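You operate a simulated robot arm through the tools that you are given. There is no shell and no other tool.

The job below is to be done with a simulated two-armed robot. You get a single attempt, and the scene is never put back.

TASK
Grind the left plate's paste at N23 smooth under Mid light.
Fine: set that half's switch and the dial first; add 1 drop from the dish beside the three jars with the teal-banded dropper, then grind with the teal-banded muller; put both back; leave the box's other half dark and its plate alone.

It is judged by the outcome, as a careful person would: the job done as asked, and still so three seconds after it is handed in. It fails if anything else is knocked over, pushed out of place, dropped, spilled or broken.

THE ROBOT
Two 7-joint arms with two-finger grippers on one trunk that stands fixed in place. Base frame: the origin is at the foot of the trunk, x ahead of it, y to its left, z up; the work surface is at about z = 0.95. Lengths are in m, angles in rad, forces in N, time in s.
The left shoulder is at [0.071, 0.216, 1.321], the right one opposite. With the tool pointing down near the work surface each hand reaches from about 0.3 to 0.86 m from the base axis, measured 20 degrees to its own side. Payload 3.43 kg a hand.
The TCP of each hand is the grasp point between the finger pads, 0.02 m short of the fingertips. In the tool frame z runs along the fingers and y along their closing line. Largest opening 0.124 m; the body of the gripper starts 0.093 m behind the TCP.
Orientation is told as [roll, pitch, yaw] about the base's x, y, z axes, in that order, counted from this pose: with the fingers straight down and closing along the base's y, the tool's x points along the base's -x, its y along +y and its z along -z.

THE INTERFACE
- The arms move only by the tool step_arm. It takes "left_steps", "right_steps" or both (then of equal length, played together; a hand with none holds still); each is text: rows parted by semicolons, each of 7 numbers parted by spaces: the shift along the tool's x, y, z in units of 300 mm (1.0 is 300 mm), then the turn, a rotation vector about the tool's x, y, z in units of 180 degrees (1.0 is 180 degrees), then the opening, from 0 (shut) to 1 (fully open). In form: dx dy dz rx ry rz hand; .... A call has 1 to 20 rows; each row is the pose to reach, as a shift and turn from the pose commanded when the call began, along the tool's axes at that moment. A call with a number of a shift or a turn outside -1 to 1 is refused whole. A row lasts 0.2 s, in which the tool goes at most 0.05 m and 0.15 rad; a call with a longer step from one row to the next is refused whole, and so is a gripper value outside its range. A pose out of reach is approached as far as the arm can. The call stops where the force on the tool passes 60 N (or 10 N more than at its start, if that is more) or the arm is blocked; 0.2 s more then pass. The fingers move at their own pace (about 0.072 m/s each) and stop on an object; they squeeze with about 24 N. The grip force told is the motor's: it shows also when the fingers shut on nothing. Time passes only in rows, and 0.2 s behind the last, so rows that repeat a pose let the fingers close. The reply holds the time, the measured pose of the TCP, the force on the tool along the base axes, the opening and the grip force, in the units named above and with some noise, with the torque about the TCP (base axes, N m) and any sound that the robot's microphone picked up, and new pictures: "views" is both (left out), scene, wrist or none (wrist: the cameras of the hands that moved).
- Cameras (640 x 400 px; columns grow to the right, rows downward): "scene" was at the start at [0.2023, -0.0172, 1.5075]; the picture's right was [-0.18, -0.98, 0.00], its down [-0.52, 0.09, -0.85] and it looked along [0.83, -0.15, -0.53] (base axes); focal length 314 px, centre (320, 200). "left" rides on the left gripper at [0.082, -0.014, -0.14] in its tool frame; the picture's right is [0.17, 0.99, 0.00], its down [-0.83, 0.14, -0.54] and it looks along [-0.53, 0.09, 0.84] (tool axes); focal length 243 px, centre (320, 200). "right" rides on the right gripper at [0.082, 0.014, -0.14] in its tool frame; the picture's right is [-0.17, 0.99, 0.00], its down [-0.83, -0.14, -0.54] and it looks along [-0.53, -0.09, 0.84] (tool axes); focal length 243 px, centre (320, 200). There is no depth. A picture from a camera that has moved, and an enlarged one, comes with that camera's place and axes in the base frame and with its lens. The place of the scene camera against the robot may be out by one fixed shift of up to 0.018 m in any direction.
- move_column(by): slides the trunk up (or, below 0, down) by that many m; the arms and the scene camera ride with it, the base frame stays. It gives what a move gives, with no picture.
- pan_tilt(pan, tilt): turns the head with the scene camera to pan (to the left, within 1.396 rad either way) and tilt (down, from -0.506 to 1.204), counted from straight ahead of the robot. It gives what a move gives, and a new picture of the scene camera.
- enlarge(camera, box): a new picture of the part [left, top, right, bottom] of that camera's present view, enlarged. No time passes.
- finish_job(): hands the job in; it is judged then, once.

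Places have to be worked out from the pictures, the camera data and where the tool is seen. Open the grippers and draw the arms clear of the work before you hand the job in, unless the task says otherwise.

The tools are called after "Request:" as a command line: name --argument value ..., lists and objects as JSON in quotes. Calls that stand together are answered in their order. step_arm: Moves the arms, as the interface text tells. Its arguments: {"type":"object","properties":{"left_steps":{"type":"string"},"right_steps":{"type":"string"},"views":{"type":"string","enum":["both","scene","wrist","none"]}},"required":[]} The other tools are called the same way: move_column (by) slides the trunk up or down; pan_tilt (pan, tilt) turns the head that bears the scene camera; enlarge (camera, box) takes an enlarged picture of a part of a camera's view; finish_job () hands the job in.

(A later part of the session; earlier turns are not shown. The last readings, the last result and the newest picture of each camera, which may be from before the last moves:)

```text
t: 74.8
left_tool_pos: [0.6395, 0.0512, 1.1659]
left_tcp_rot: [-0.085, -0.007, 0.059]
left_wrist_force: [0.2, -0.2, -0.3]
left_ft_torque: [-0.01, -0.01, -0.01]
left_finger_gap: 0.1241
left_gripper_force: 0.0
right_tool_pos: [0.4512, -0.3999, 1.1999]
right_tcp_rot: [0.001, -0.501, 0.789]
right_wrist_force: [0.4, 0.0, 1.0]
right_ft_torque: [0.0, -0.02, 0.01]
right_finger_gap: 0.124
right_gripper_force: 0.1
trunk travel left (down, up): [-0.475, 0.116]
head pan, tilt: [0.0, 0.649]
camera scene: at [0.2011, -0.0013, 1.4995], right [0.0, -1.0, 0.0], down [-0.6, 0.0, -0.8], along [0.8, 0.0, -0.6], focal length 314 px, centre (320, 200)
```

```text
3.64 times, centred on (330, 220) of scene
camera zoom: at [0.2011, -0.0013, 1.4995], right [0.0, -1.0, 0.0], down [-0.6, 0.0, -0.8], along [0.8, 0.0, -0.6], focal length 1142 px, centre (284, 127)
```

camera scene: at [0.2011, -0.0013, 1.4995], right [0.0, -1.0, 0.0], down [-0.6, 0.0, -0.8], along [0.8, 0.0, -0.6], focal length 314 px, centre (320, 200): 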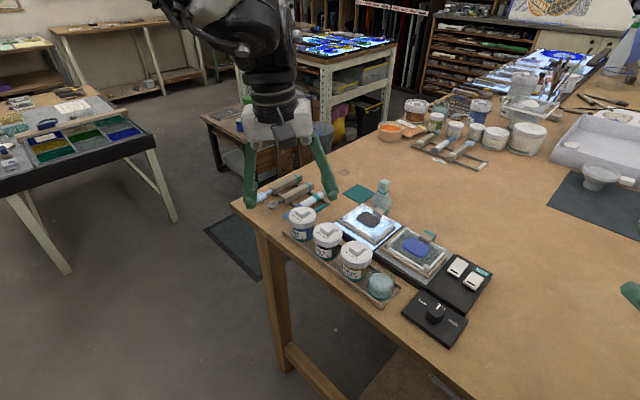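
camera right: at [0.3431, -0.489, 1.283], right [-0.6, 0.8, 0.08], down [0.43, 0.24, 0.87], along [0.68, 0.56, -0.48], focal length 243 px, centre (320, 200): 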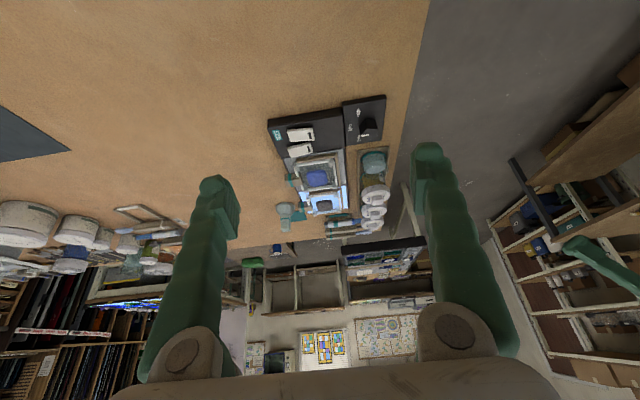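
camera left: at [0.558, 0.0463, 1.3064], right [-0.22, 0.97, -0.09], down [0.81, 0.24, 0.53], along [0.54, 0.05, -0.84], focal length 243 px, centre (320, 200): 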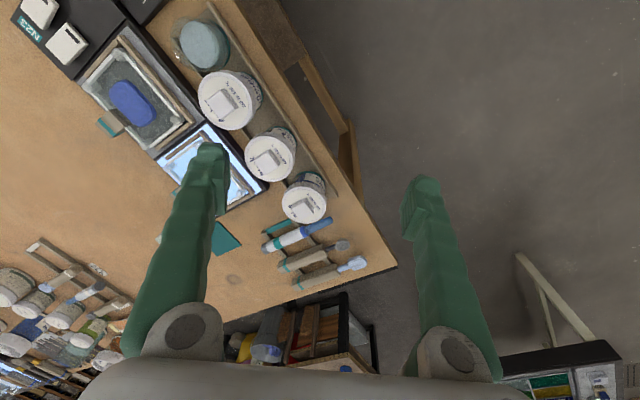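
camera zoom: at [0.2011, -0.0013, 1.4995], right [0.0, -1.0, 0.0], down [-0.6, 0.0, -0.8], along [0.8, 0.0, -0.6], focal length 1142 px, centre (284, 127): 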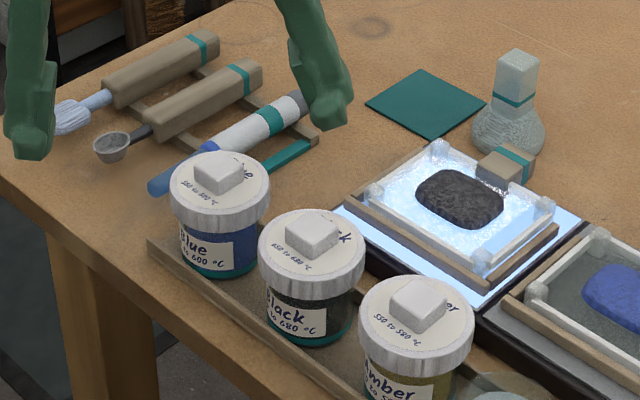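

The dropper lies along 135° with its blue tip at about (0.802, 0.093), grey end at (0.906, -0.011); clear grip span at about (0.863, 0.032). I back off slightly, level the hand, then tilt it (yaw −45°, pitch −0.6) for the approach.

Request:
step_arm --left_steps "0.07 0 0.06 -0.0135 0.0011 0.0094 1; 0.133 0 0.12 -0.027 0.0022 0.0188 1; 0.133 0 0.12 -0.027 0.0022 0.0188 1" --views "none"

Request:
step_arm --left_steps "-0.04 0 0 0.0107 -0.0259 0.0347 1; -0.08 0 0 0.0215 -0.0518 0.0693 1; -0.12 0 0 0.0322 -0.0777 0.104 1; -0.16 0 0 0.0429 -0.1035 0.1386 1; -0.2 0 0 0.0536 -0.1294 0.1733 1; -0.23 0 0 0.0644 -0.1553 0.2079 1; -0.25 0 0 0.0751 -0.1812 0.2426 1; -0.25 0 0 0.0751 -0.1812 0.2426 1" --views "wrist"

```text
t: 75.6
left_tool_pos: [0.6092, 0.0669, 1.1322]
left_tcp_rot: [-0.019, 0.004, 0.046]
left_wrist_force: [-0.3, 0.4, 0.0]
left_ft_torque: [0.01, 0.01, -0.03]
left_finger_gap: 0.1243
left_gripper_force: 0.0
right_tool_pos: [0.4496, -0.4011, 1.1989]
right_tcp_rot: [0.002, -0.5, 0.789]
right_wrist_force: [0.7, -1.1, -0.2]
right_ft_torque: [-0.01, 0.0, 0.0]
right_finger_gap: 0.1237
right_gripper_force: 0.0
trunk travel left (down, up): [-0.475, 0.116]
head pan, tilt: [0.0, 0.649]
```

```text
t: 76.7
left_tool_pos: [0.5968, -0.0043, 1.1421]
left_tcp_rot: [-0.2, -0.384, -0.229]
left_wrist_force: [-0.8, -0.4, -0.2]
left_ft_torque: [-0.05, 0.0, -0.01]
left_finger_gap: 0.1239
left_gripper_force: 0.1
left hand out of reach, approached as far as the arm can: row 1, 2, 3, 4, 5
right_tool_pos: [0.4518, -0.3999, 1.2004]
right_tcp_rot: [0.002, -0.502, 0.788]
right_wrist_force: [-0.5, -1.4, 0.4]
right_ft_torque: [0.03, -0.01, 0.0]
right_finger_gap: 0.1243
right_gripper_force: 0.1
trunk travel left (down, up): [-0.475, 0.116]
head pan, tilt: [0.0, 0.649]
stopped in row 5 (left hand): the arm was blocked; the commanded pose is now the measured one
camera left: at [0.4745, 0.0398, 1.2422], right [0.14, 0.96, -0.24], down [0.62, 0.11, 0.78], along [0.77, -0.26, -0.58], focal length 243 px, centre (320, 200)
```

left: 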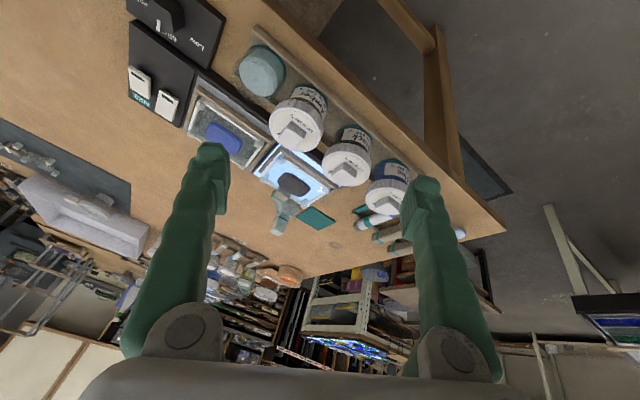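

The left arm reports being blocked. I look at its posture from the head.

Request:
pan_tilt --pan 0.6 --tilt 0.2

```text
t: 77.7
left_tool_pos: [0.5944, -0.0054, 1.1416]
left_tcp_rot: [-0.2, -0.381, -0.231]
left_wrist_force: [-0.3, 0.1, 0.0]
left_ft_torque: [0.02, 0.01, 0.03]
left_finger_gap: 0.1242
left_gripper_force: 0.1
right_tool_pos: [0.4495, -0.4007, 1.201]
right_tcp_rot: [0.0, -0.501, 0.789]
right_wrist_force: [0.8, 0.6, -0.2]
right_ft_torque: [0.01, -0.04, 0.02]
right_finger_gap: 0.1241
right_gripper_force: 0.1
trunk travel left (down, up): [-0.475, 0.116]
head pan, tilt: [0.6, 0.201]
camera scene: at [0.1911, 0.0511, 1.5405], right [0.56, -0.83, 0.0], down [-0.17, -0.11, -0.98], along [0.81, 0.55, -0.2], focal length 314 px, centre (320, 200)
```

scene: 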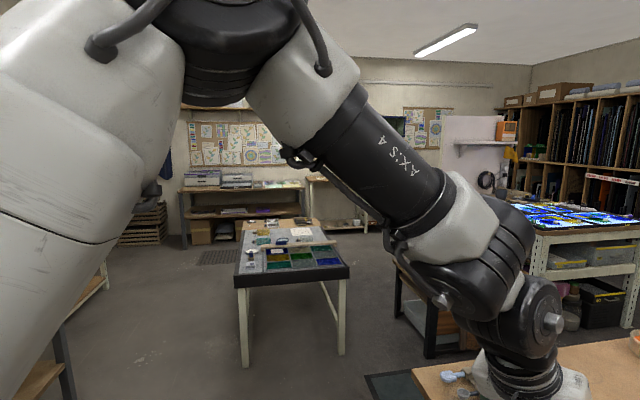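

The left elbow is up in front of the head. A mirrored posture of the right arm (elbow out) would suit; I go back to a free pose and try to carry the left hand outward while it is farther forward.

Request:
step_arm --left_steps "0.03 0.02 -0.02 0 0.03 -0.01 1; 0.06 0.05 -0.04 0 0.06 -0.02 1; 0.1 0.09 -0.06 -0.005 0.09 -0.035 1; 0.14 0.13 -0.08 -0.01 0.115 -0.055 1; 0.17 0.17 -0.1 -0.02 0.12 -0.07 1; 0.17 0.17 -0.1 -0.02 0.12 -0.07 1" --views "none"

```text
t: 79.1
left_tool_pos: [0.5547, 0.0592, 1.141]
left_tcp_rot: [-0.161, 0.031, -0.083]
left_wrist_force: [-0.5, -0.1, -0.3]
left_ft_torque: [-0.03, -0.04, 0.0]
left_finger_gap: 0.1238
left_gripper_force: 0.0
left hand out of reach, approached as far as the arm can: row 1, 2
right_tool_pos: [0.4502, -0.4002, 1.1997]
right_tcp_rot: [0.002, -0.5, 0.79]
right_wrist_force: [0.2, 0.2, 0.2]
right_ft_torque: [-0.01, 0.03, -0.01]
right_finger_gap: 0.1238
right_gripper_force: 0.1
trunk travel left (down, up): [-0.475, 0.116]
head pan, tilt: [0.6, 0.201]
```

Request:
step_arm --left_steps "0 0 -0.03 -0.0256 -0.005 -0.0132 1; 0 0 -0.06 -0.0512 -0.0099 -0.0264 1; 0 0 -0.06 -0.0512 -0.0099 -0.0264 1" --views "none"

Request:
step_arm --left_steps "0.02 0.13 -0.05 0 0 0 1; 0.04 0.26 -0.1 0 0 0 1; 0.06 0.39 -0.15 0 0 0 1; 0.08 0.52 -0.2 0 0 0 1; 0.1 0.65 -0.25 0 0 0 1; 0.12 0.78 -0.3 0 0 0 1; 0.15 0.9 -0.35 0 0 0 1" --views "none"

```text
t: 79.9
left_tool_pos: [0.556, 0.065, 1.1587]
left_tcp_rot: [0.003, 0.006, 0.0]
left_wrist_force: [1.3, 0.8, 0.0]
left_ft_torque: [-0.02, 0.0, 0.0]
left_finger_gap: 0.1242
left_gripper_force: 0.1
right_tool_pos: [0.4507, -0.3996, 1.2006]
right_tcp_rot: [0.002, -0.501, 0.789]
right_wrist_force: [0.0, -0.1, 0.2]
right_ft_torque: [-0.01, -0.01, 0.01]
right_finger_gap: 0.124
right_gripper_force: 0.0
trunk travel left (down, up): [-0.475, 0.116]
head pan, tilt: [0.6, 0.201]
```

```text
t: 81.5
left_tool_pos: [0.5075, 0.1679, 1.1277]
left_tcp_rot: [0.005, -0.002, 0.02]
left_wrist_force: [-0.9, 0.9, 0.2]
left_ft_torque: [-0.05, -0.01, 0.01]
left_finger_gap: 0.124
left_gripper_force: 0.0
left hand out of reach, approached as far as the arm can: row 2, 3, 4, 5, 6, 7
right_tool_pos: [0.4494, -0.3981, 1.201]
right_tcp_rot: [-0.001, -0.502, 0.789]
right_wrist_force: [-0.1, -0.3, 0.5]
right_ft_torque: [-0.08, 0.01, -0.03]
right_finger_gap: 0.1242
right_gripper_force: 0.1
trunk travel left (down, up): [-0.475, 0.116]
head pan, tilt: [0.6, 0.201]
```

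Request:
step_arm --left_steps "0 0 0 0 0 -0.04 1; 0 0 0 0 0 -0.08 1; 0 0 0 0 0 -0.12 1; 0 0 0 0 0 -0.16 1; 0 0.12 0 0 0 -0.16 1; 0 0.24 0 0 0 -0.16 1; 0 0.36 0 0 0 -0.16 1" --views "none"

```text
t: 83.1
left_tool_pos: [0.5034, 0.2761, 1.1333]
left_tcp_rot: [0.004, 0.004, 0.501]
left_wrist_force: [-0.3, 0.7, -0.4]
left_ft_torque: [0.01, -0.03, -0.03]
left_finger_gap: 0.1243
left_gripper_force: 0.0
right_tool_pos: [0.4509, -0.3991, 1.2004]
right_tcp_rot: [-0.001, -0.5, 0.79]
right_wrist_force: [-0.4, -0.6, -0.8]
right_ft_torque: [-0.05, 0.0, -0.01]
right_finger_gap: 0.1239
right_gripper_force: 0.1
trunk travel left (down, up): [-0.475, 0.116]
head pan, tilt: [0.6, 0.201]
```

Yaw +0.5 frees the left hand outward, so negative yaws are the trouble for both arms. Before choosing the arm for the dropper, I test whether the right arm reaches over the left plate with yaw 45°, pitch −0.5.

Request:
step_arm --right_steps "-0.1093 -0.0161 0.0937 0 0 0 1; -0.2187 -0.0321 0.1873 0 0 0 1; -0.328 -0.0482 0.281 0 0 0 1; -0.4373 -0.0643 0.3747 0 0 0 1; -0.5467 -0.0803 0.4683 0 0 0 1; -0.656 -0.0964 0.562 0 0 0 1; -0.7653 -0.1125 0.6557 0 0 0 1; -0.8747 -0.1285 0.7493 0 0 0 1; -0.984 -0.1446 0.843 0 0 0 1" --views "wrist"

```text
t: 85.1
left_tool_pos: [0.5029, 0.2742, 1.1328]
left_tcp_rot: [0.006, 0.001, 0.504]
left_wrist_force: [-0.4, 0.7, 0.0]
left_ft_torque: [-0.03, -0.01, 0.02]
left_finger_gap: 0.1239
left_gripper_force: 0.1
right_tool_pos: [0.724, -0.1862, 1.1229]
right_tcp_rot: [0.0, -0.5, 0.789]
right_wrist_force: [0.3, 0.7, -0.6]
right_ft_torque: [0.01, -0.1, -0.01]
right_finger_gap: 0.1238
right_gripper_force: 0.0
right hand out of reach, approached as far as the arm can: row 9
trunk travel left (down, up): [-0.475, 0.116]
head pan, tilt: [0.6, 0.201]
camera right: at [0.6166, -0.2761, 1.2064], right [-0.6, 0.8, 0.08], down [0.43, 0.24, 0.87], along [0.68, 0.55, -0.48], focal length 243 px, centre (320, 200)
```

right: 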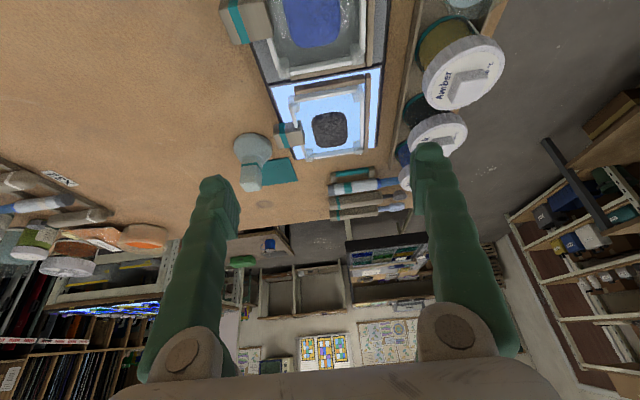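

The wrist position limit is again at about (0.62, -0.29): the elbow posture binds. I look at the right arm from the head to understand it.

Request:
pan_tilt --pan -0.75 --tilt 0.15

```text
t: 86.6
left_tool_pos: [0.5036, 0.2754, 1.1326]
left_tcp_rot: [0.005, 0.001, 0.505]
left_wrist_force: [-0.3, -0.5, 0.2]
left_ft_torque: [0.0, 0.0, 0.0]
left_finger_gap: 0.1239
left_gripper_force: 0.0
right_tool_pos: [0.7239, -0.1855, 1.1235]
right_tcp_rot: [0.0, -0.5, 0.788]
right_wrist_force: [-0.5, -0.7, 0.5]
right_ft_torque: [0.0, -0.02, 0.02]
right_finger_gap: 0.1241
right_gripper_force: 0.2
trunk travel left (down, up): [-0.475, 0.116]
head pan, tilt: [-0.75, 0.15]
camera scene: at [0.1824, -0.0648, 1.5452], right [-0.68, -0.73, 0.0], down [-0.11, 0.1, -0.99], along [0.72, -0.67, -0.15], focal length 314 px, centre (320, 200)
```

scene: 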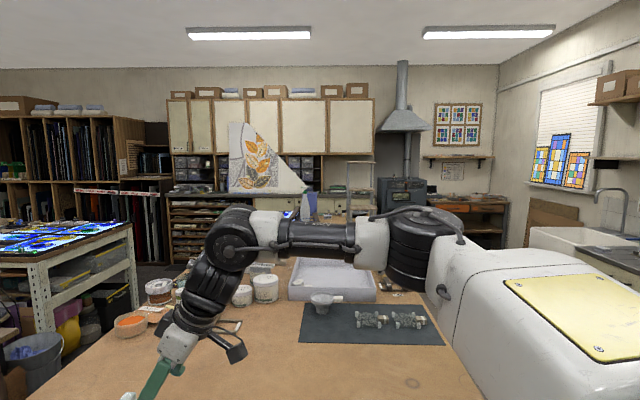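

Request:
pan_tilt --pan 0.75 --tilt 0.15

```text
t: 88.2
left_tool_pos: [0.5042, 0.2734, 1.1331]
left_tcp_rot: [0.006, 0.001, 0.505]
left_wrist_force: [-0.3, -0.5, -0.2]
left_ft_torque: [0.02, -0.03, 0.01]
left_finger_gap: 0.1238
left_gripper_force: 0.0
right_tool_pos: [0.7225, -0.1856, 1.1242]
right_tcp_rot: [0.001, -0.501, 0.789]
right_wrist_force: [-0.4, -0.3, -0.1]
right_ft_torque: [-0.03, -0.03, 0.01]
right_finger_gap: 0.1239
right_gripper_force: 0.1
trunk travel left (down, up): [-0.475, 0.116]
head pan, tilt: [0.75, 0.15]
camera scene: at [0.182, 0.0618, 1.5453], right [0.68, -0.73, 0.0], down [-0.11, -0.1, -0.99], along [0.72, 0.67, -0.15], focal length 314 px, centre (320, 200)
```

scene: 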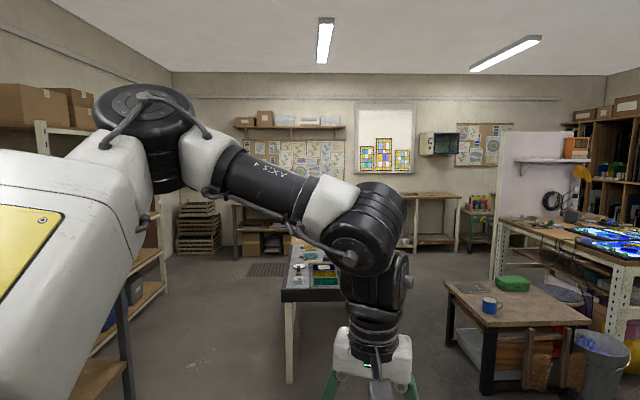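

Both arms can change elbow posture depending on path and yaw. I try the reverse of what freed the left arm, mirrored: right hand back to the middle, yaw −0.5, then inward.

Request:
step_arm --right_steps "0.0955 0.0267 -0.0825 0.009 0.0215 0.0351 1; 0.1911 0.0535 -0.1649 0.0179 0.0431 0.0703 1; 0.2866 0.0802 -0.2474 0.0269 0.0646 0.1054 1; 0.3821 0.107 -0.3299 0.0359 0.0862 0.1405 1; 0.4776 0.1337 -0.4124 0.0449 0.1077 0.1756 1; 0.5732 0.1605 -0.4948 0.0538 0.1293 0.2108 1; 0.6687 0.1872 -0.5773 0.0628 0.1508 0.2459 1; 0.6687 0.1872 -0.5773 0.0628 0.1508 0.2459 1" --views "none"

Request:
step_arm --right_steps "0 0 0.04 0 0 0.04 1; 0 0 0.08 0 0 0.08 1; 0 0 0.12 0 0 0.12 1; 0 0 0.15 0 0 0.16 1; 0 0.1 0.15 0 0 0.16 1; 0 0.2 0.15 0 0 0.16 1; 0 0.3 0.15 0 0 0.16 1; 0 0.4 0.15 0 0 0.16 1; 0 0.5 0.15 0 0 0.16 1" --views "none"

```text
t: 90.0
left_tool_pos: [0.505, 0.2741, 1.1336]
left_tcp_rot: [0.003, 0.004, 0.505]
left_wrist_force: [0.2, 0.6, -0.8]
left_ft_torque: [0.02, 0.03, 0.03]
left_finger_gap: 0.124
left_gripper_force: 0.1
right_tool_pos: [0.5001, -0.3261, 1.182]
right_tcp_rot: [0.002, 0.001, -0.002]
right_wrist_force: [-0.1, 0.6, 0.9]
right_ft_torque: [0.01, 0.0, -0.03]
right_finger_gap: 0.1238
right_gripper_force: 0.1
trunk travel left (down, up): [-0.475, 0.116]
head pan, tilt: [0.75, 0.15]
```

```text
t: 92.0
left_tool_pos: [0.5033, 0.2729, 1.1325]
left_tcp_rot: [0.005, 0.001, 0.503]
left_wrist_force: [-0.4, -0.7, -0.2]
left_ft_torque: [0.0, 0.01, -0.01]
left_finger_gap: 0.1243
left_gripper_force: 0.1
right_tool_pos: [0.5525, -0.3354, 1.1934]
right_tcp_rot: [0.002, 0.003, -0.499]
right_wrist_force: [-0.5, -0.5, 0.6]
right_ft_torque: [0.0, -0.01, 0.04]
right_finger_gap: 0.124
right_gripper_force: 0.0
right hand out of reach, approached as far as the arm can: row 3, 4, 5, 6, 7, 8, 9
trunk travel left (down, up): [-0.475, 0.116]
head pan, tilt: [0.75, 0.15]
```

Right hand with negative yaw is limited. I now test the far reach with a strongly tilted tool (yaw 45°, pitch −1.2), which keeps the wrist lower and farther back.

Request:
step_arm --right_steps "0 0 0 0 0 -0.04 1; 0 0 0 0 0 -0.08 1; 0 0 0 0 0 -0.12 1; 0 0 0 0 0 -0.159 1; 0.05 0.05 -0.05 0 0 -0.159 1" --views "none"

```text
t: 93.2
left_tool_pos: [0.5026, 0.2752, 1.1334]
left_tcp_rot: [0.005, 0.003, 0.503]
left_wrist_force: [0.0, 0.4, -0.2]
left_ft_torque: [-0.02, 0.01, 0.03]
left_finger_gap: 0.1238
left_gripper_force: 0.0
right_tool_pos: [0.5476, -0.3161, 1.2108]
right_tcp_rot: [0.002, 0.001, -0.002]
right_wrist_force: [-1.2, -0.4, 0.6]
right_ft_torque: [-0.01, -0.01, 0.01]
right_finger_gap: 0.1238
right_gripper_force: 0.0
trunk travel left (down, up): [-0.475, 0.116]
head pan, tilt: [0.75, 0.15]
```

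Request:
step_arm --right_steps "-0.0241 0.022 0.0303 -0.015 -0.0361 -0.0219 1; -0.0483 0.0441 0.0605 -0.0299 -0.0722 -0.0437 1; -0.0724 0.0661 0.0908 -0.0449 -0.1084 -0.0656 1; -0.0965 0.0881 0.1211 -0.0598 -0.1445 -0.0874 1; -0.1207 0.1102 0.1514 -0.0748 -0.1806 -0.1093 1; -0.1448 0.1322 0.1816 -0.0898 -0.2167 -0.1312 1; -0.1689 0.1542 0.2119 -0.1047 -0.2528 -0.153 1; -0.193 0.1762 0.2422 -0.1197 -0.289 -0.1749 1; -0.2172 0.1983 0.2724 -0.1346 -0.3251 -0.1967 1; -0.2413 0.2203 0.3027 -0.1496 -0.3612 -0.2186 1" --views "none"

```text
t: 95.4
left_tool_pos: [0.5045, 0.2727, 1.1331]
left_tcp_rot: [0.005, 0.001, 0.505]
left_wrist_force: [-0.4, -0.3, -0.6]
left_ft_torque: [0.01, 0.04, -0.01]
left_finger_gap: 0.1241
left_gripper_force: 0.1
right_tool_pos: [0.6226, -0.2535, 1.1191]
right_tcp_rot: [0.0, -1.203, 0.783]
right_wrist_force: [-0.3, 0.0, 0.5]
right_ft_torque: [0.05, 0.03, 0.04]
right_finger_gap: 0.1238
right_gripper_force: 0.1
trunk travel left (down, up): [-0.475, 0.116]
head pan, tilt: [0.75, 0.15]
```

Reached. Now I push forward along +x in steps to find the limit in this posture.

Request:
step_arm --right_steps "-0.0255 -0.0705 0.0661 0 0 0 1; -0.051 -0.141 0.1322 0 0 0 1; -0.0765 -0.2115 0.1983 0 0 0 1; -0.102 -0.282 0.2644 0 0 0 1; -0.1275 -0.3525 0.3305 0 0 0 1; -0.153 -0.423 0.3966 0 0 0 1; -0.1785 -0.4935 0.4627 0 0 0 1; -0.204 -0.564 0.5288 0 0 0 1; -0.2295 -0.6345 0.5949 0 0 0 1" --views "none"

```text
t: 97.4
left_tool_pos: [0.5037, 0.2746, 1.1333]
left_tcp_rot: [0.005, 0.003, 0.505]
left_wrist_force: [0.2, -0.1, -0.2]
left_ft_torque: [0.01, -0.02, 0.03]
left_finger_gap: 0.1243
left_gripper_force: 0.0
right_tool_pos: [0.8916, -0.2511, 1.1191]
right_tcp_rot: [0.005, -1.203, 0.777]
right_wrist_force: [0.1, 0.2, 0.0]
right_ft_torque: [-0.04, -0.02, 0.03]
right_finger_gap: 0.124
right_gripper_force: 0.0
trunk travel left (down, up): [-0.475, 0.116]
head pan, tilt: [0.75, 0.15]
```

Reached (0.892, -0.251) without trouble: the strong tilt is the key. I look at the scene from here, with the muller nearby.

Request:
pan_tilt --pan -0.2 --tilt 0.6

Request:
enlarge --camera "right" --box '[0, 0, 640, 400]'

```text
t: 98.6
left_tool_pos: [0.5029, 0.2741, 1.1329]
left_tcp_rot: [0.005, 0.001, 0.505]
left_wrist_force: [-0.6, 0.3, 0.0]
left_ft_torque: [0.04, 0.03, 0.01]
left_finger_gap: 0.1238
left_gripper_force: 0.0
right_tool_pos: [0.8908, -0.2529, 1.1207]
right_tcp_rot: [0.002, -1.202, 0.78]
right_wrist_force: [-0.3, 0.4, -0.3]
right_ft_torque: [-0.01, 0.02, -0.01]
right_finger_gap: 0.1238
right_gripper_force: 0.2
trunk travel left (down, up): [-0.475, 0.116]
head pan, tilt: [-0.201, 0.6]
camera scene: at [0.2008, -0.0189, 1.5038], right [-0.2, -0.98, 0.0], down [-0.55, 0.11, -0.83], along [0.81, -0.16, -0.56], focal length 314 px, centre (320, 200)
```

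scene: 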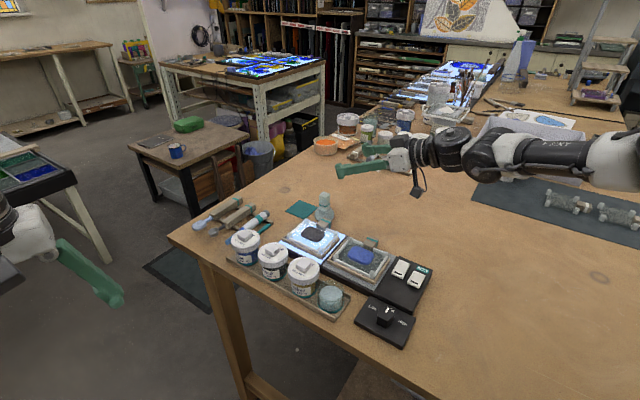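

```text
1.00 times, centred on (320, 200) of right (not enlarged: the box is as wide or as high as the picture)
camera zoom: at [0.7676, -0.3569, 1.0931], right [-0.65, 0.74, 0.16], down [-0.05, -0.24, 0.97], along [0.76, 0.63, 0.19], focal length 243 px, centre (320, 200)
```

zoom: 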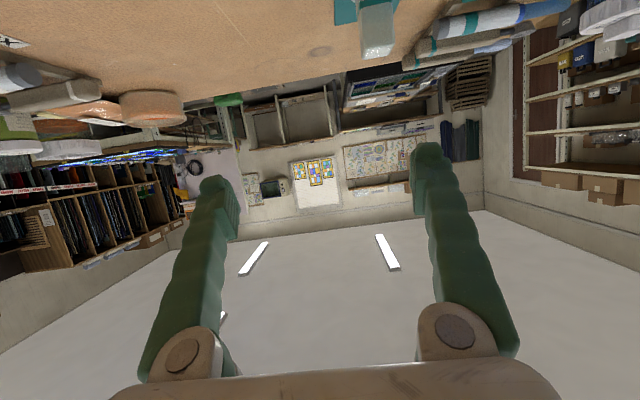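

The muller's top is only at z ≈ 1.03, so there is clearance here. I test the right hand over the left plate with this tilt, and at the same time bring the left hand into the mirrored tilt (yaw −45°, pitch −1.2).

Request:
step_arm --right_steps "-0.0029 0.044 0.0076 0 0 0 1; -0.0059 0.0879 0.0152 0 0 0 1; -0.0088 0.1319 0.0229 0 0 0 1; -0.0117 0.1758 0.0305 0 0 0 1; -0.0147 0.2198 0.0381 0 0 0 1; -0.0176 0.2638 0.0457 0 0 0 1; -0.0205 0.3077 0.0533 0 0 0 1; -0.0235 0.3517 0.0609 0 0 0 1; -0.0264 0.3956 0.0686 0 0 0 1; -0.0293 0.4396 0.0762 0 0 0 1; -0.0323 0.4835 0.0838 0 0 0 1; -0.0352 0.5275 0.0914 0 0 0 1" --left_steps "-0.0252 -0.0216 0.0036 0.0204 -0.0271 0.0298 1; -0.0505 -0.0431 0.0072 0.0408 -0.0542 0.0596 1; -0.0757 -0.0647 0.0108 0.0611 -0.0813 0.0894 1; -0.1009 -0.0862 0.0143 0.0815 -0.1083 0.1191 1; -0.1261 -0.1078 0.0179 0.1019 -0.1354 0.1489 1; -0.1514 -0.1294 0.0215 0.1223 -0.1625 0.1787 1; -0.1766 -0.1509 0.0251 0.1426 -0.1896 0.2085 1; -0.2018 -0.1725 0.0287 0.163 -0.2167 0.2383 1; -0.227 -0.194 0.0323 0.1834 -0.2438 0.2681 1; -0.2523 -0.2156 0.0358 0.2038 -0.2708 0.2978 1; -0.2775 -0.2371 0.0394 0.2241 -0.2979 0.3276 1; -0.3027 -0.2587 0.043 0.2445 -0.325 0.3574 1" --views "both"

```text
t: 101.4
left_tool_pos: [0.4732, -0.0224, 1.1549]
left_tcp_rot: [-0.704, -1.326, -0.038]
left_wrist_force: [1.0, 0.8, 0.5]
left_ft_torque: [0.0, 0.01, -0.02]
left_finger_gap: 0.124
left_gripper_force: 0.1
left hand out of reach, approached as far as the arm can: row 3, 4, 5, 6, 7, 8, 9, 10, 11, 12
right_tool_pos: [0.7993, -0.119, 1.1201]
right_tcp_rot: [0.004, -1.2, 0.781]
right_wrist_force: [0.0, 0.3, 1.0]
right_ft_torque: [0.02, 0.01, 0.03]
right_finger_gap: 0.1237
right_gripper_force: 0.1
trunk travel left (down, up): [-0.475, 0.116]
head pan, tilt: [-0.201, 0.6]
stopped in row 12 (left hand): the arm was blocked; the commanded pose is now the measured one
camera scene: at [0.2017, -0.0183, 1.5037], right [-0.2, -0.98, 0.0], down [-0.55, 0.11, -0.82], along [0.81, -0.16, -0.57], focal length 314 px, centre (320, 200)
camera right: at [0.6768, -0.224, 1.092], right [-0.65, 0.74, 0.16], down [-0.04, -0.24, 0.97], along [0.76, 0.63, 0.19], focal length 243 px, centre (320, 200)
camera left: at [0.3443, 0.0649, 1.103], right [0.61, 0.73, -0.32], down [-0.09, 0.46, 0.88], along [0.79, -0.51, 0.35], focal length 243 px, centre (320, 200)
```

scene: 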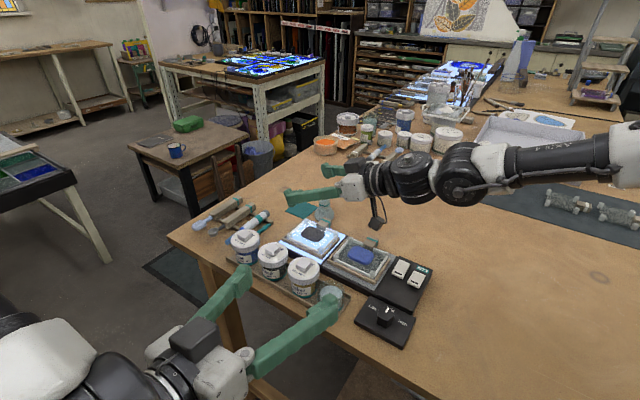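
right: 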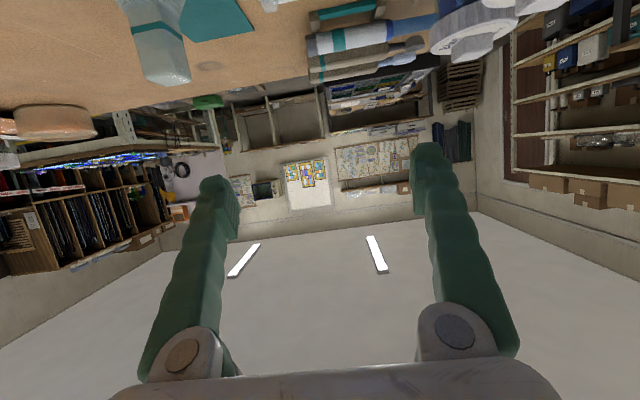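
left: 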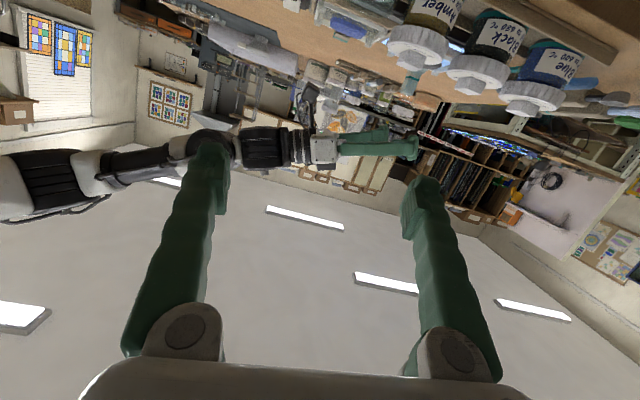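

The right arm reaches over the plate with this tilt; the left arm is stuck again. I bring the left hand back to its good pose (yaw 0.5, tool down), since it seems to favour positive yaws.

Request:
step_arm --left_steps "-0.0081 0.0651 -0.0504 -0.0251 0.0291 -0.0242 1; -0.0162 0.1302 -0.1008 -0.0501 0.0582 -0.0485 1; -0.0243 0.1953 -0.1513 -0.0752 0.0873 -0.0727 1; -0.0324 0.2603 -0.2017 -0.1002 0.1163 -0.0969 1; -0.0405 0.3254 -0.2521 -0.1253 0.1454 -0.1211 1; -0.0487 0.3905 -0.3025 -0.1503 0.1745 -0.1454 1; -0.0568 0.4556 -0.3529 -0.1754 0.2036 -0.1696 1; -0.0649 0.5207 -0.4033 -0.2004 0.2327 -0.1938 1; -0.073 0.5858 -0.4538 -0.2255 0.2618 -0.218 1; -0.0811 0.6508 -0.5042 -0.2505 0.2908 -0.2423 1; -0.0892 0.7159 -0.5546 -0.2756 0.3199 -0.2665 1; -0.0973 0.781 -0.605 -0.3006 0.349 -0.2907 1; -0.0973 0.781 -0.605 -0.3006 0.349 -0.2907 1" --views "none"

```text
t: 102.1
left_tool_pos: [0.5543, 0.1223, 1.1468]
left_tcp_rot: [-0.802, -1.097, 0.442]
left_wrist_force: [0.3, -0.4, -0.2]
left_ft_torque: [-0.06, 0.0, -0.01]
left_finger_gap: 0.1239
left_gripper_force: 0.1
left hand out of reach, approached as far as the arm can: row 1, 2, 3
right_tool_pos: [0.8002, -0.1174, 1.1189]
right_tcp_rot: [0.001, -1.202, 0.784]
right_wrist_force: [-0.2, 1.0, 0.1]
right_ft_torque: [-0.01, 0.0, -0.03]
right_finger_gap: 0.1243
right_gripper_force: 0.0
trunk travel left (down, up): [-0.475, 0.116]
head pan, tilt: [-0.201, 0.6]
stopped in row 3 (left hand): the arm was blocked; the commanded pose is now the measured one
```

The left arm stopped again. I look where it is relative to the jars before moving it further.

Request:
pan_tilt --pan 0.15 --tilt 0.6

```text
t: 103.0
left_tool_pos: [0.5515, 0.1184, 1.1474]
left_tcp_rot: [-0.797, -1.101, 0.437]
left_wrist_force: [-0.4, 0.5, 0.1]
left_ft_torque: [0.05, 0.0, 0.01]
left_finger_gap: 0.1242
left_gripper_force: 0.1
right_tool_pos: [0.7985, -0.1213, 1.1204]
right_tcp_rot: [0.001, -1.203, 0.779]
right_wrist_force: [1.1, -0.1, -0.4]
right_ft_torque: [0.01, 0.0, -0.03]
right_finger_gap: 0.1238
right_gripper_force: 0.2
trunk travel left (down, up): [-0.475, 0.116]
head pan, tilt: [0.15, 0.6]
camera scene: at [0.2012, 0.011, 1.5038], right [0.15, -0.99, 0.0], down [-0.56, -0.08, -0.83], along [0.82, 0.12, -0.56], focal length 314 px, centre (320, 200)
```

scene: 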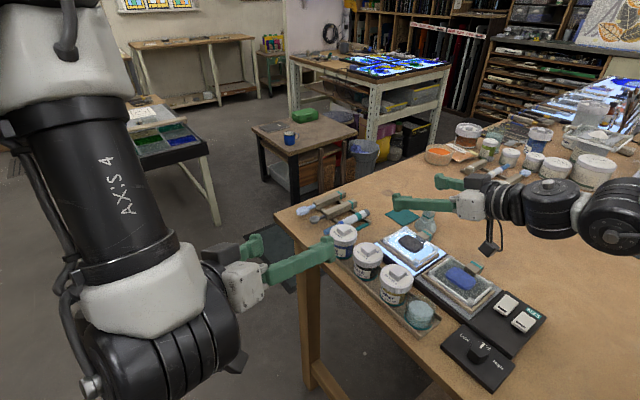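

The left arm is folded very tight. I first move its hand outward and up without turning it, to open the elbow.

Request:
step_arm --left_steps "-0.0762 0.0601 0.006 0 0 0 1; -0.1524 0.1203 0.012 0 0 0 1; -0.2286 0.1804 0.018 0 0 0 1; -0.3048 0.2406 0.024 0 0 0 1; -0.381 0.3007 0.03 0 0 0 1" --views "none"

```text
t: 104.2
left_tool_pos: [0.5575, 0.1412, 1.1461]
left_tcp_rot: [-0.823, -1.115, 0.475]
left_wrist_force: [0.3, -0.6, 0.9]
left_ft_torque: [-0.02, -0.01, 0.02]
left_finger_gap: 0.124
left_gripper_force: 0.1
left hand out of reach, approached as far as the arm can: row 1, 2, 3, 4, 5
right_tool_pos: [0.799, -0.1208, 1.1202]
right_tcp_rot: [0.003, -1.203, 0.78]
right_wrist_force: [0.4, -0.1, -0.2]
right_ft_torque: [-0.01, 0.04, 0.01]
right_finger_gap: 0.1237
right_gripper_force: 0.1
trunk travel left (down, up): [-0.475, 0.116]
head pan, tilt: [0.15, 0.6]
```

Request:
step_arm --left_steps "-0.0154 0.0349 -0.0186 -0.0373 -0.0135 -0.0132 1; -0.0308 0.0698 -0.0373 -0.0745 -0.027 -0.0264 1; -0.0461 0.1046 -0.0559 -0.1118 -0.0405 -0.0396 1; -0.0615 0.1395 -0.0745 -0.149 -0.054 -0.0528 1; -0.0769 0.1744 -0.0931 -0.1863 -0.0675 -0.066 1; -0.0923 0.2093 -0.1118 -0.2235 -0.081 -0.0792 1; -0.1076 0.2441 -0.1304 -0.2608 -0.0945 -0.0924 1; -0.123 0.279 -0.149 -0.298 -0.108 -0.1056 1" --views "scene"

```text
t: 106.0
left_tool_pos: [0.5741, 0.2032, 1.1292]
left_tcp_rot: [-0.799, -1.096, 0.681]
left_wrist_force: [0.0, -0.3, -0.5]
left_ft_torque: [-0.03, 0.01, 0.0]
left_finger_gap: 0.124
left_gripper_force: 0.1
left hand out of reach, approached as far as the arm can: row 1, 2, 3, 4, 5, 6, 7, 8
right_tool_pos: [0.7997, -0.12, 1.1188]
right_tcp_rot: [0.002, -1.204, 0.781]
right_wrist_force: [0.4, 0.1, -0.1]
right_ft_torque: [-0.01, 0.03, 0.01]
right_finger_gap: 0.1239
right_gripper_force: 0.1
trunk travel left (down, up): [-0.475, 0.116]
head pan, tilt: [0.15, 0.6]
camera scene: at [0.2016, 0.0124, 1.5038], right [0.15, -0.99, 0.0], down [-0.56, -0.08, -0.83], along [0.82, 0.12, -0.56], focal length 314 px, centre (320, 200)
```

scene: 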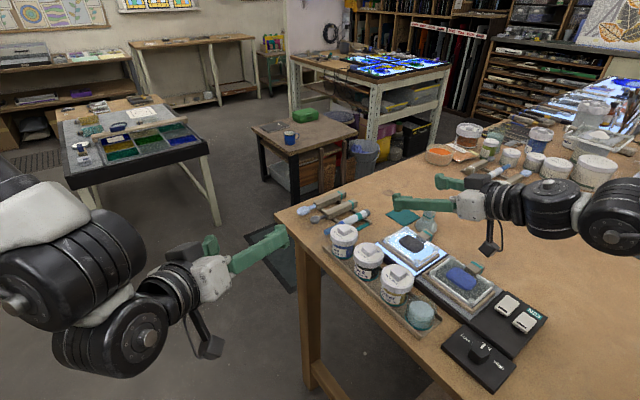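

It makes partial progress. I continue toward tool-down with yaw 0.5, further outward.

Request:
step_arm --left_steps "-0.0158 0.0239 -0.0154 -0.0219 0.0385 -0.0101 1; -0.0316 0.0478 -0.0309 -0.0438 0.0769 -0.0201 1; -0.0473 0.0717 -0.0463 -0.0656 0.1154 -0.0302 1; -0.0631 0.0956 -0.0618 -0.0875 0.1538 -0.0403 1; -0.0789 0.1194 -0.0772 -0.1094 0.1923 -0.0503 1; -0.0947 0.1433 -0.0927 -0.1313 0.2307 -0.0604 1; -0.1104 0.1672 -0.1081 -0.1531 0.2692 -0.0705 1; -0.1262 0.1911 -0.1236 -0.175 0.3076 -0.0805 1; -0.142 0.215 -0.139 -0.1969 0.3461 -0.0906 1; -0.142 0.215 -0.139 -0.1969 0.3461 -0.0906 1" --views "scene"

```text
t: 108.2
left_tool_pos: [0.5566, 0.2848, 1.1586]
left_tcp_rot: [-0.002, 0.004, 0.507]
left_wrist_force: [0.2, -0.2, -0.3]
left_ft_torque: [-0.08, 0.04, 0.01]
left_finger_gap: 0.1239
left_gripper_force: 0.1
right_tool_pos: [0.8015, -0.1181, 1.1187]
right_tcp_rot: [0.002, -1.199, 0.782]
right_wrist_force: [0.6, 0.6, 0.2]
right_ft_torque: [-0.04, 0.02, 0.0]
right_finger_gap: 0.1239
right_gripper_force: 0.0
trunk travel left (down, up): [-0.475, 0.116]
head pan, tilt: [0.15, 0.6]
camera scene: at [0.2036, 0.0158, 1.5034], right [0.15, -0.99, 0.0], down [-0.56, -0.09, -0.82], along [0.81, 0.12, -0.57], focal length 314 px, centre (320, 200)
```

scene: 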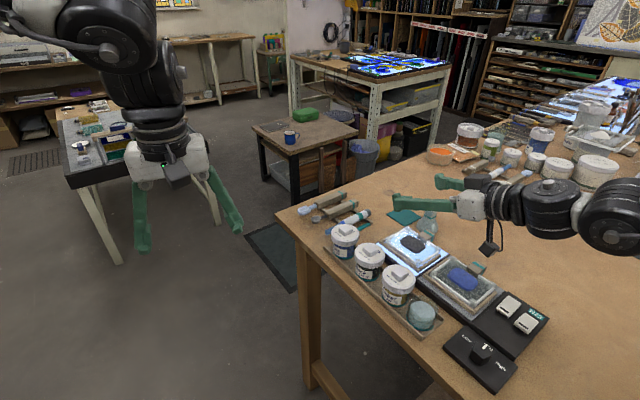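

Left hand is free again, tool-down at yaw 0.5. I test turning it on to yaw 135°, which gives the same finger line as −45°.

Request:
step_arm --left_steps "0 0 0 0 0 -0.0453 1; 0 0 0 0 0 -0.0906 1; 0 0 0 0 0 -0.1358 1; 0 0 0 0 0 -0.1811 1; 0 0 0 0 0 -0.2264 1; 0 0 0 0 0 -0.2717 1; 0 0 0 0 0 -0.3169 1; 0 0 0 0 0 -0.3622 1; 0 0 0 0 0 -0.4075 1; 0 0 0 0 0 -0.4528 1; 0 0 0 0 0 -0.498 1; 0 0 0 0 0 -0.5433 1; 0 0 0 0 0 -0.5886 1" --views "wrist"

```text
t: 111.0
left_tool_pos: [0.5551, 0.2811, 1.1593]
left_tcp_rot: [0.0, 0.0, 2.356]
left_wrist_force: [0.0, -0.6, 0.0]
left_ft_torque: [0.0, -0.01, -0.02]
left_finger_gap: 0.1241
left_gripper_force: 0.0
right_tool_pos: [0.7999, -0.1198, 1.1199]
right_tcp_rot: [0.002, -1.203, 0.781]
right_wrist_force: [-0.6, 0.3, 0.0]
right_ft_torque: [-0.04, 0.0, -0.03]
right_finger_gap: 0.124
right_gripper_force: 0.0
trunk travel left (down, up): [-0.475, 0.116]
head pan, tilt: [0.15, 0.6]
camera left: at [0.6234, 0.2328, 1.3004], right [-0.58, -0.81, 0.0], down [-0.69, 0.49, 0.54], along [-0.44, 0.31, -0.84], focal length 243 px, centre (320, 200)
```

left: 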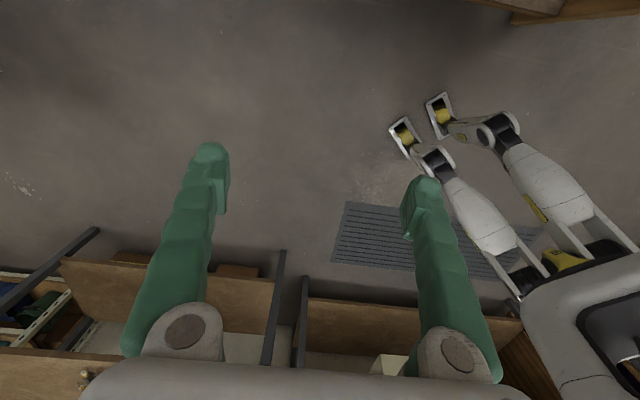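

Yaw 135° works. Now I tilt the left hand (pitch +1.0, fingers pointing forward-right and down) while moving forward to (0.68, 0.20).

Request:
step_arm --left_steps "0.0694 -0.0148 0.0143 0 0.0455 0 1; 0.1387 -0.0296 0.0286 0 0.0909 0 1; 0.2081 -0.0444 0.0429 0 0.1364 0 1; 0.2774 -0.0593 0.0571 0 0.1819 0 1; 0.3468 -0.0741 0.0714 0 0.2274 0 1; 0.4161 -0.0889 0.0857 0 0.2728 0 1; 0.4855 -0.1037 0.1 0 0.3183 0 1; 0.4855 -0.1037 0.1 0 0.3183 0 1" --views "both"

```text
t: 112.8
left_tool_pos: [0.6789, 0.2002, 1.1307]
left_tcp_rot: [-0.003, 1.003, 2.354]
left_wrist_force: [0.8, -0.2, -0.1]
left_ft_torque: [0.03, 0.0, -0.01]
left_finger_gap: 0.124
left_gripper_force: 0.0
right_tool_pos: [0.7986, -0.1205, 1.1203]
right_tcp_rot: [0.002, -1.203, 0.781]
right_wrist_force: [-0.2, 0.2, 0.1]
right_ft_torque: [0.02, 0.0, -0.01]
right_finger_gap: 0.1241
right_gripper_force: 0.2
trunk travel left (down, up): [-0.475, 0.116]
head pan, tilt: [0.15, 0.6]
camera scene: at [0.2012, 0.0113, 1.5039], right [0.15, -0.99, 0.0], down [-0.56, -0.08, -0.83], along [0.82, 0.12, -0.56], focal length 314 px, centre (320, 200)
camera left: at [0.6367, 0.2632, 1.2754], right [-0.64, -0.76, 0.14], down [-0.74, 0.54, -0.41], along [0.24, -0.36, -0.9], focal length 243 px, centre (320, 200)
```

scene: 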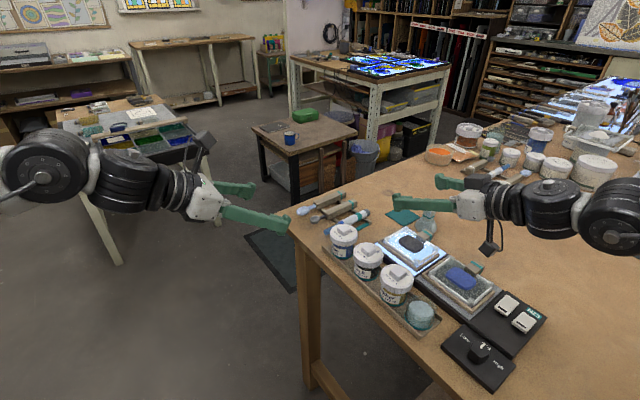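
left: 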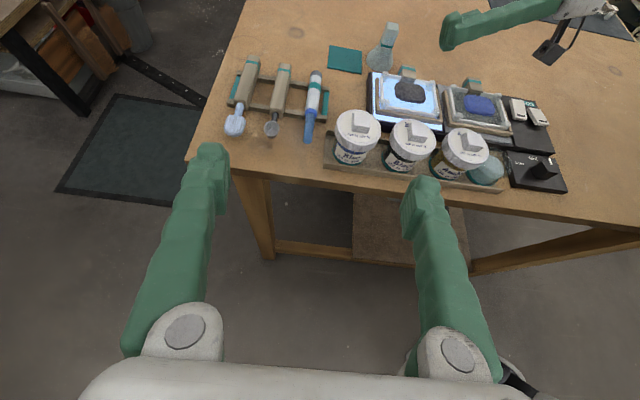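

The left hand now has a superb view and posture. I enlarge its view of the rack, plate, dish and muller to fix positions.

Request:
enlarge --camera "left" --box '[210, 40, 350, 150]'

Request:
enlarge --camera "left" --box '[320, 15, 570, 200]'

```text
3.64 times, centred on (280, 95) of left
camera zoom: at [0.6367, 0.2632, 1.2754], right [-0.64, -0.76, 0.14], down [-0.74, 0.54, -0.41], along [0.24, -0.36, -0.9], focal length 882 px, centre (466, 582)
```

zoom: 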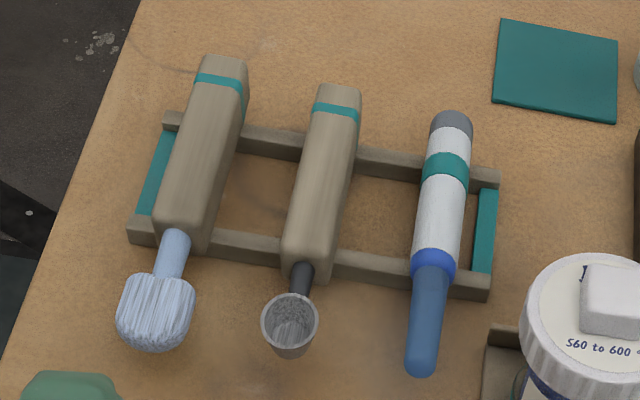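

```text
2.16 times, centred on (445, 108) of left
camera zoom: at [0.6367, 0.2632, 1.2754], right [-0.64, -0.76, 0.14], down [-0.74, 0.54, -0.41], along [0.24, -0.36, -0.9], focal length 525 px, centre (50, 400)
```

zoom: 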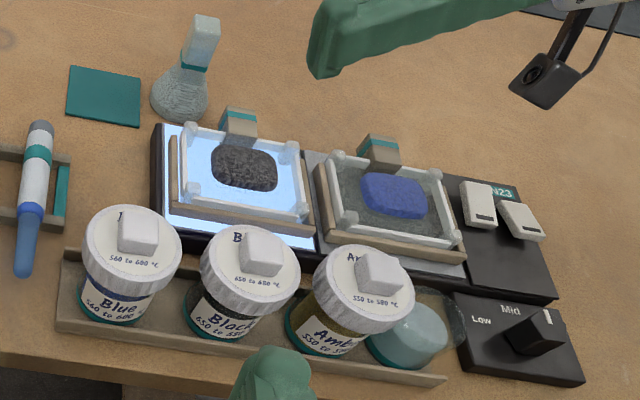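

Dropper axis runs from (0.912, -0.014) to (0.804, 0.092); the free grip point between the rails is about (0.863, 0.034). I hover there with pitch 0.7 and the fingers half open.

Request:
step_arm --left_steps "0.0353 -0.0063 0.1172 0 -0.0138 0 0.8; 0.0706 -0.0127 0.2345 0 -0.0276 0 0.6; 0.1059 -0.019 0.3517 0 -0.0414 0 0.5; 0.1411 -0.0254 0.469 0 -0.0551 0 0.5; 0.1764 -0.0317 0.5862 0 -0.0689 0 0.5; 0.2117 -0.0381 0.7035 0 -0.0827 0 0.5; 0.247 -0.0444 0.8207 0 -0.0965 0 0.5; 0.247 -0.0444 0.8207 0 -0.0965 0 0.5" --views "both"

Request:
enlarge --camera "left" --box '[220, 90, 420, 240]'

```text
t: 114.6
left_tool_pos: [0.864, 0.036, 1.0578]
left_tcp_rot: [0.0, 0.698, 2.354]
left_wrist_force: [-0.5, 0.7, -0.6]
left_ft_torque: [-0.04, 0.01, -0.01]
left_finger_gap: 0.0619
left_gripper_force: 0.1
right_tool_pos: [0.7984, -0.1173, 1.1201]
right_tcp_rot: [-0.004, -1.203, 0.784]
right_wrist_force: [0.6, 0.3, -0.2]
right_ft_torque: [-0.02, -0.01, -0.04]
right_finger_gap: 0.124
right_gripper_force: 0.1
trunk travel left (down, up): [-0.475, 0.116]
head pan, tilt: [0.15, 0.6]
camera scene: at [0.2014, 0.0147, 1.5038], right [0.15, -0.99, 0.0], down [-0.56, -0.09, -0.82], along [0.82, 0.12, -0.57], focal length 314 px, centre (320, 200)
camera left: at [0.8548, 0.0658, 1.2186], right [-0.61, -0.79, 0.11], down [-0.79, 0.6, -0.12], along [0.03, -0.16, -0.99], focal length 243 px, centre (320, 200)
```

scene: 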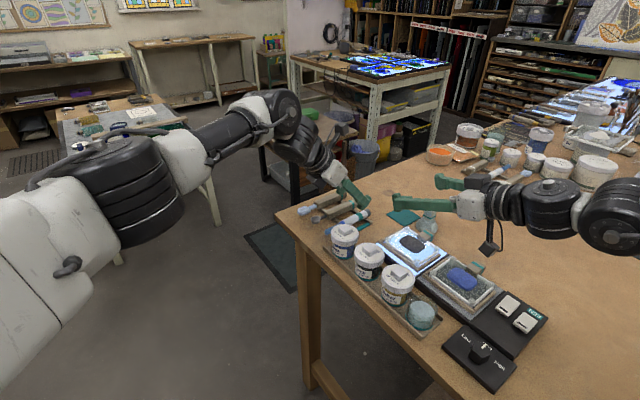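
left: 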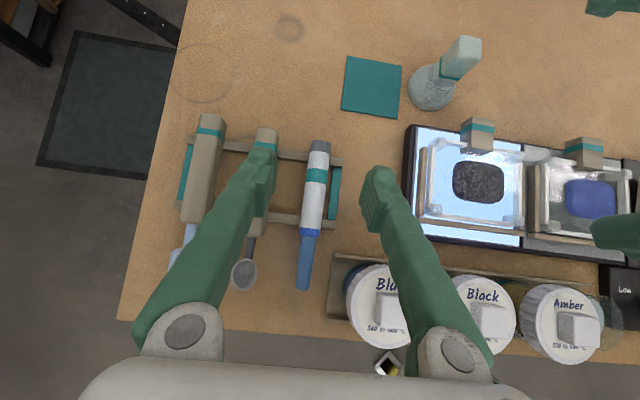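

```text
2.67 times, centred on (320, 165) of left
camera zoom: at [0.8548, 0.0658, 1.2186], right [-0.61, -0.79, 0.11], down [-0.79, 0.6, -0.12], along [0.03, -0.16, -0.99], focal length 647 px, centre (320, 293)
```

zoom: 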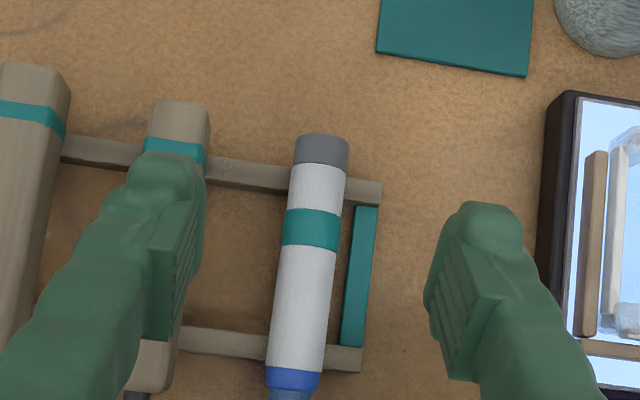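

The view from above is excellent and aligned within 2 mm. A steeper hand would grip better, so I test pitch 0.5 at a slightly lower hover, centred on the clear span.

Request:
step_arm --left_steps "0.013 0.002 0.018 0 -0.021 0 0.5; 0.026 0.004 0.036 0 -0.042 0 0.5; 0.04 0.006 0.055 0 -0.063 0 0.45; 0.04 0.006 0.055 0 -0.063 0 0.4" --views "wrist"

Request:
enlarge --camera "left" --box '[220, 90, 420, 240]'

```text
t: 115.6
left_tool_pos: [0.8596, 0.0125, 1.0568]
left_tcp_rot: [0.002, 0.499, 2.353]
left_wrist_force: [0.2, -0.4, -0.3]
left_ft_torque: [-0.01, 0.01, -0.03]
left_finger_gap: 0.0495
left_gripper_force: 0.0
left hand out of reach, approached as far as the arm can: row 1, 2, 3, 4
right_tool_pos: [0.8, -0.12, 1.1189]
right_tcp_rot: [0.001, -1.201, 0.78]
right_wrist_force: [0.7, 0.7, -0.9]
right_ft_torque: [0.0, -0.03, 0.02]
right_finger_gap: 0.1244
right_gripper_force: 0.0
trunk travel left (down, up): [-0.475, 0.116]
head pan, tilt: [0.15, 0.6]
camera left: at [0.8733, 0.0193, 1.2192], right [-0.6, -0.8, 0.08], down [-0.79, 0.6, 0.08], along [-0.11, -0.02, -0.99], focal length 243 px, centre (320, 200)
```

left: 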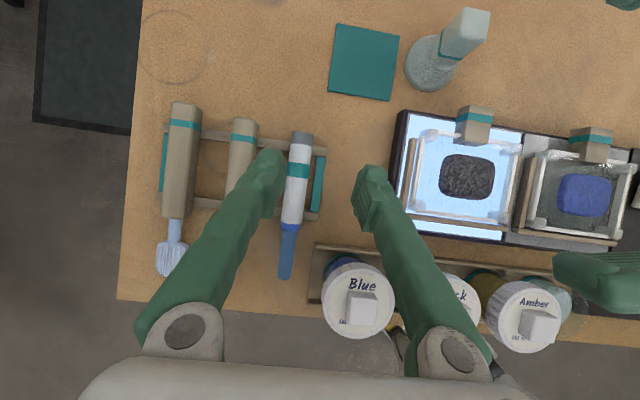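

```text
2.67 times, centred on (320, 165) of left
camera zoom: at [0.8733, 0.0193, 1.2192], right [-0.6, -0.8, 0.08], down [-0.79, 0.6, 0.08], along [-0.11, -0.02, -0.99], focal length 647 px, centre (320, 293)
```

zoom: 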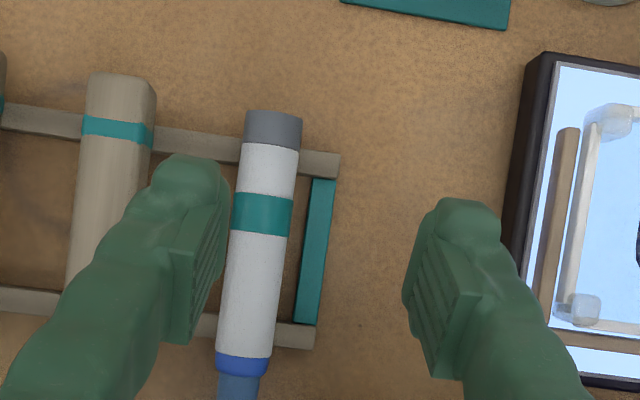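

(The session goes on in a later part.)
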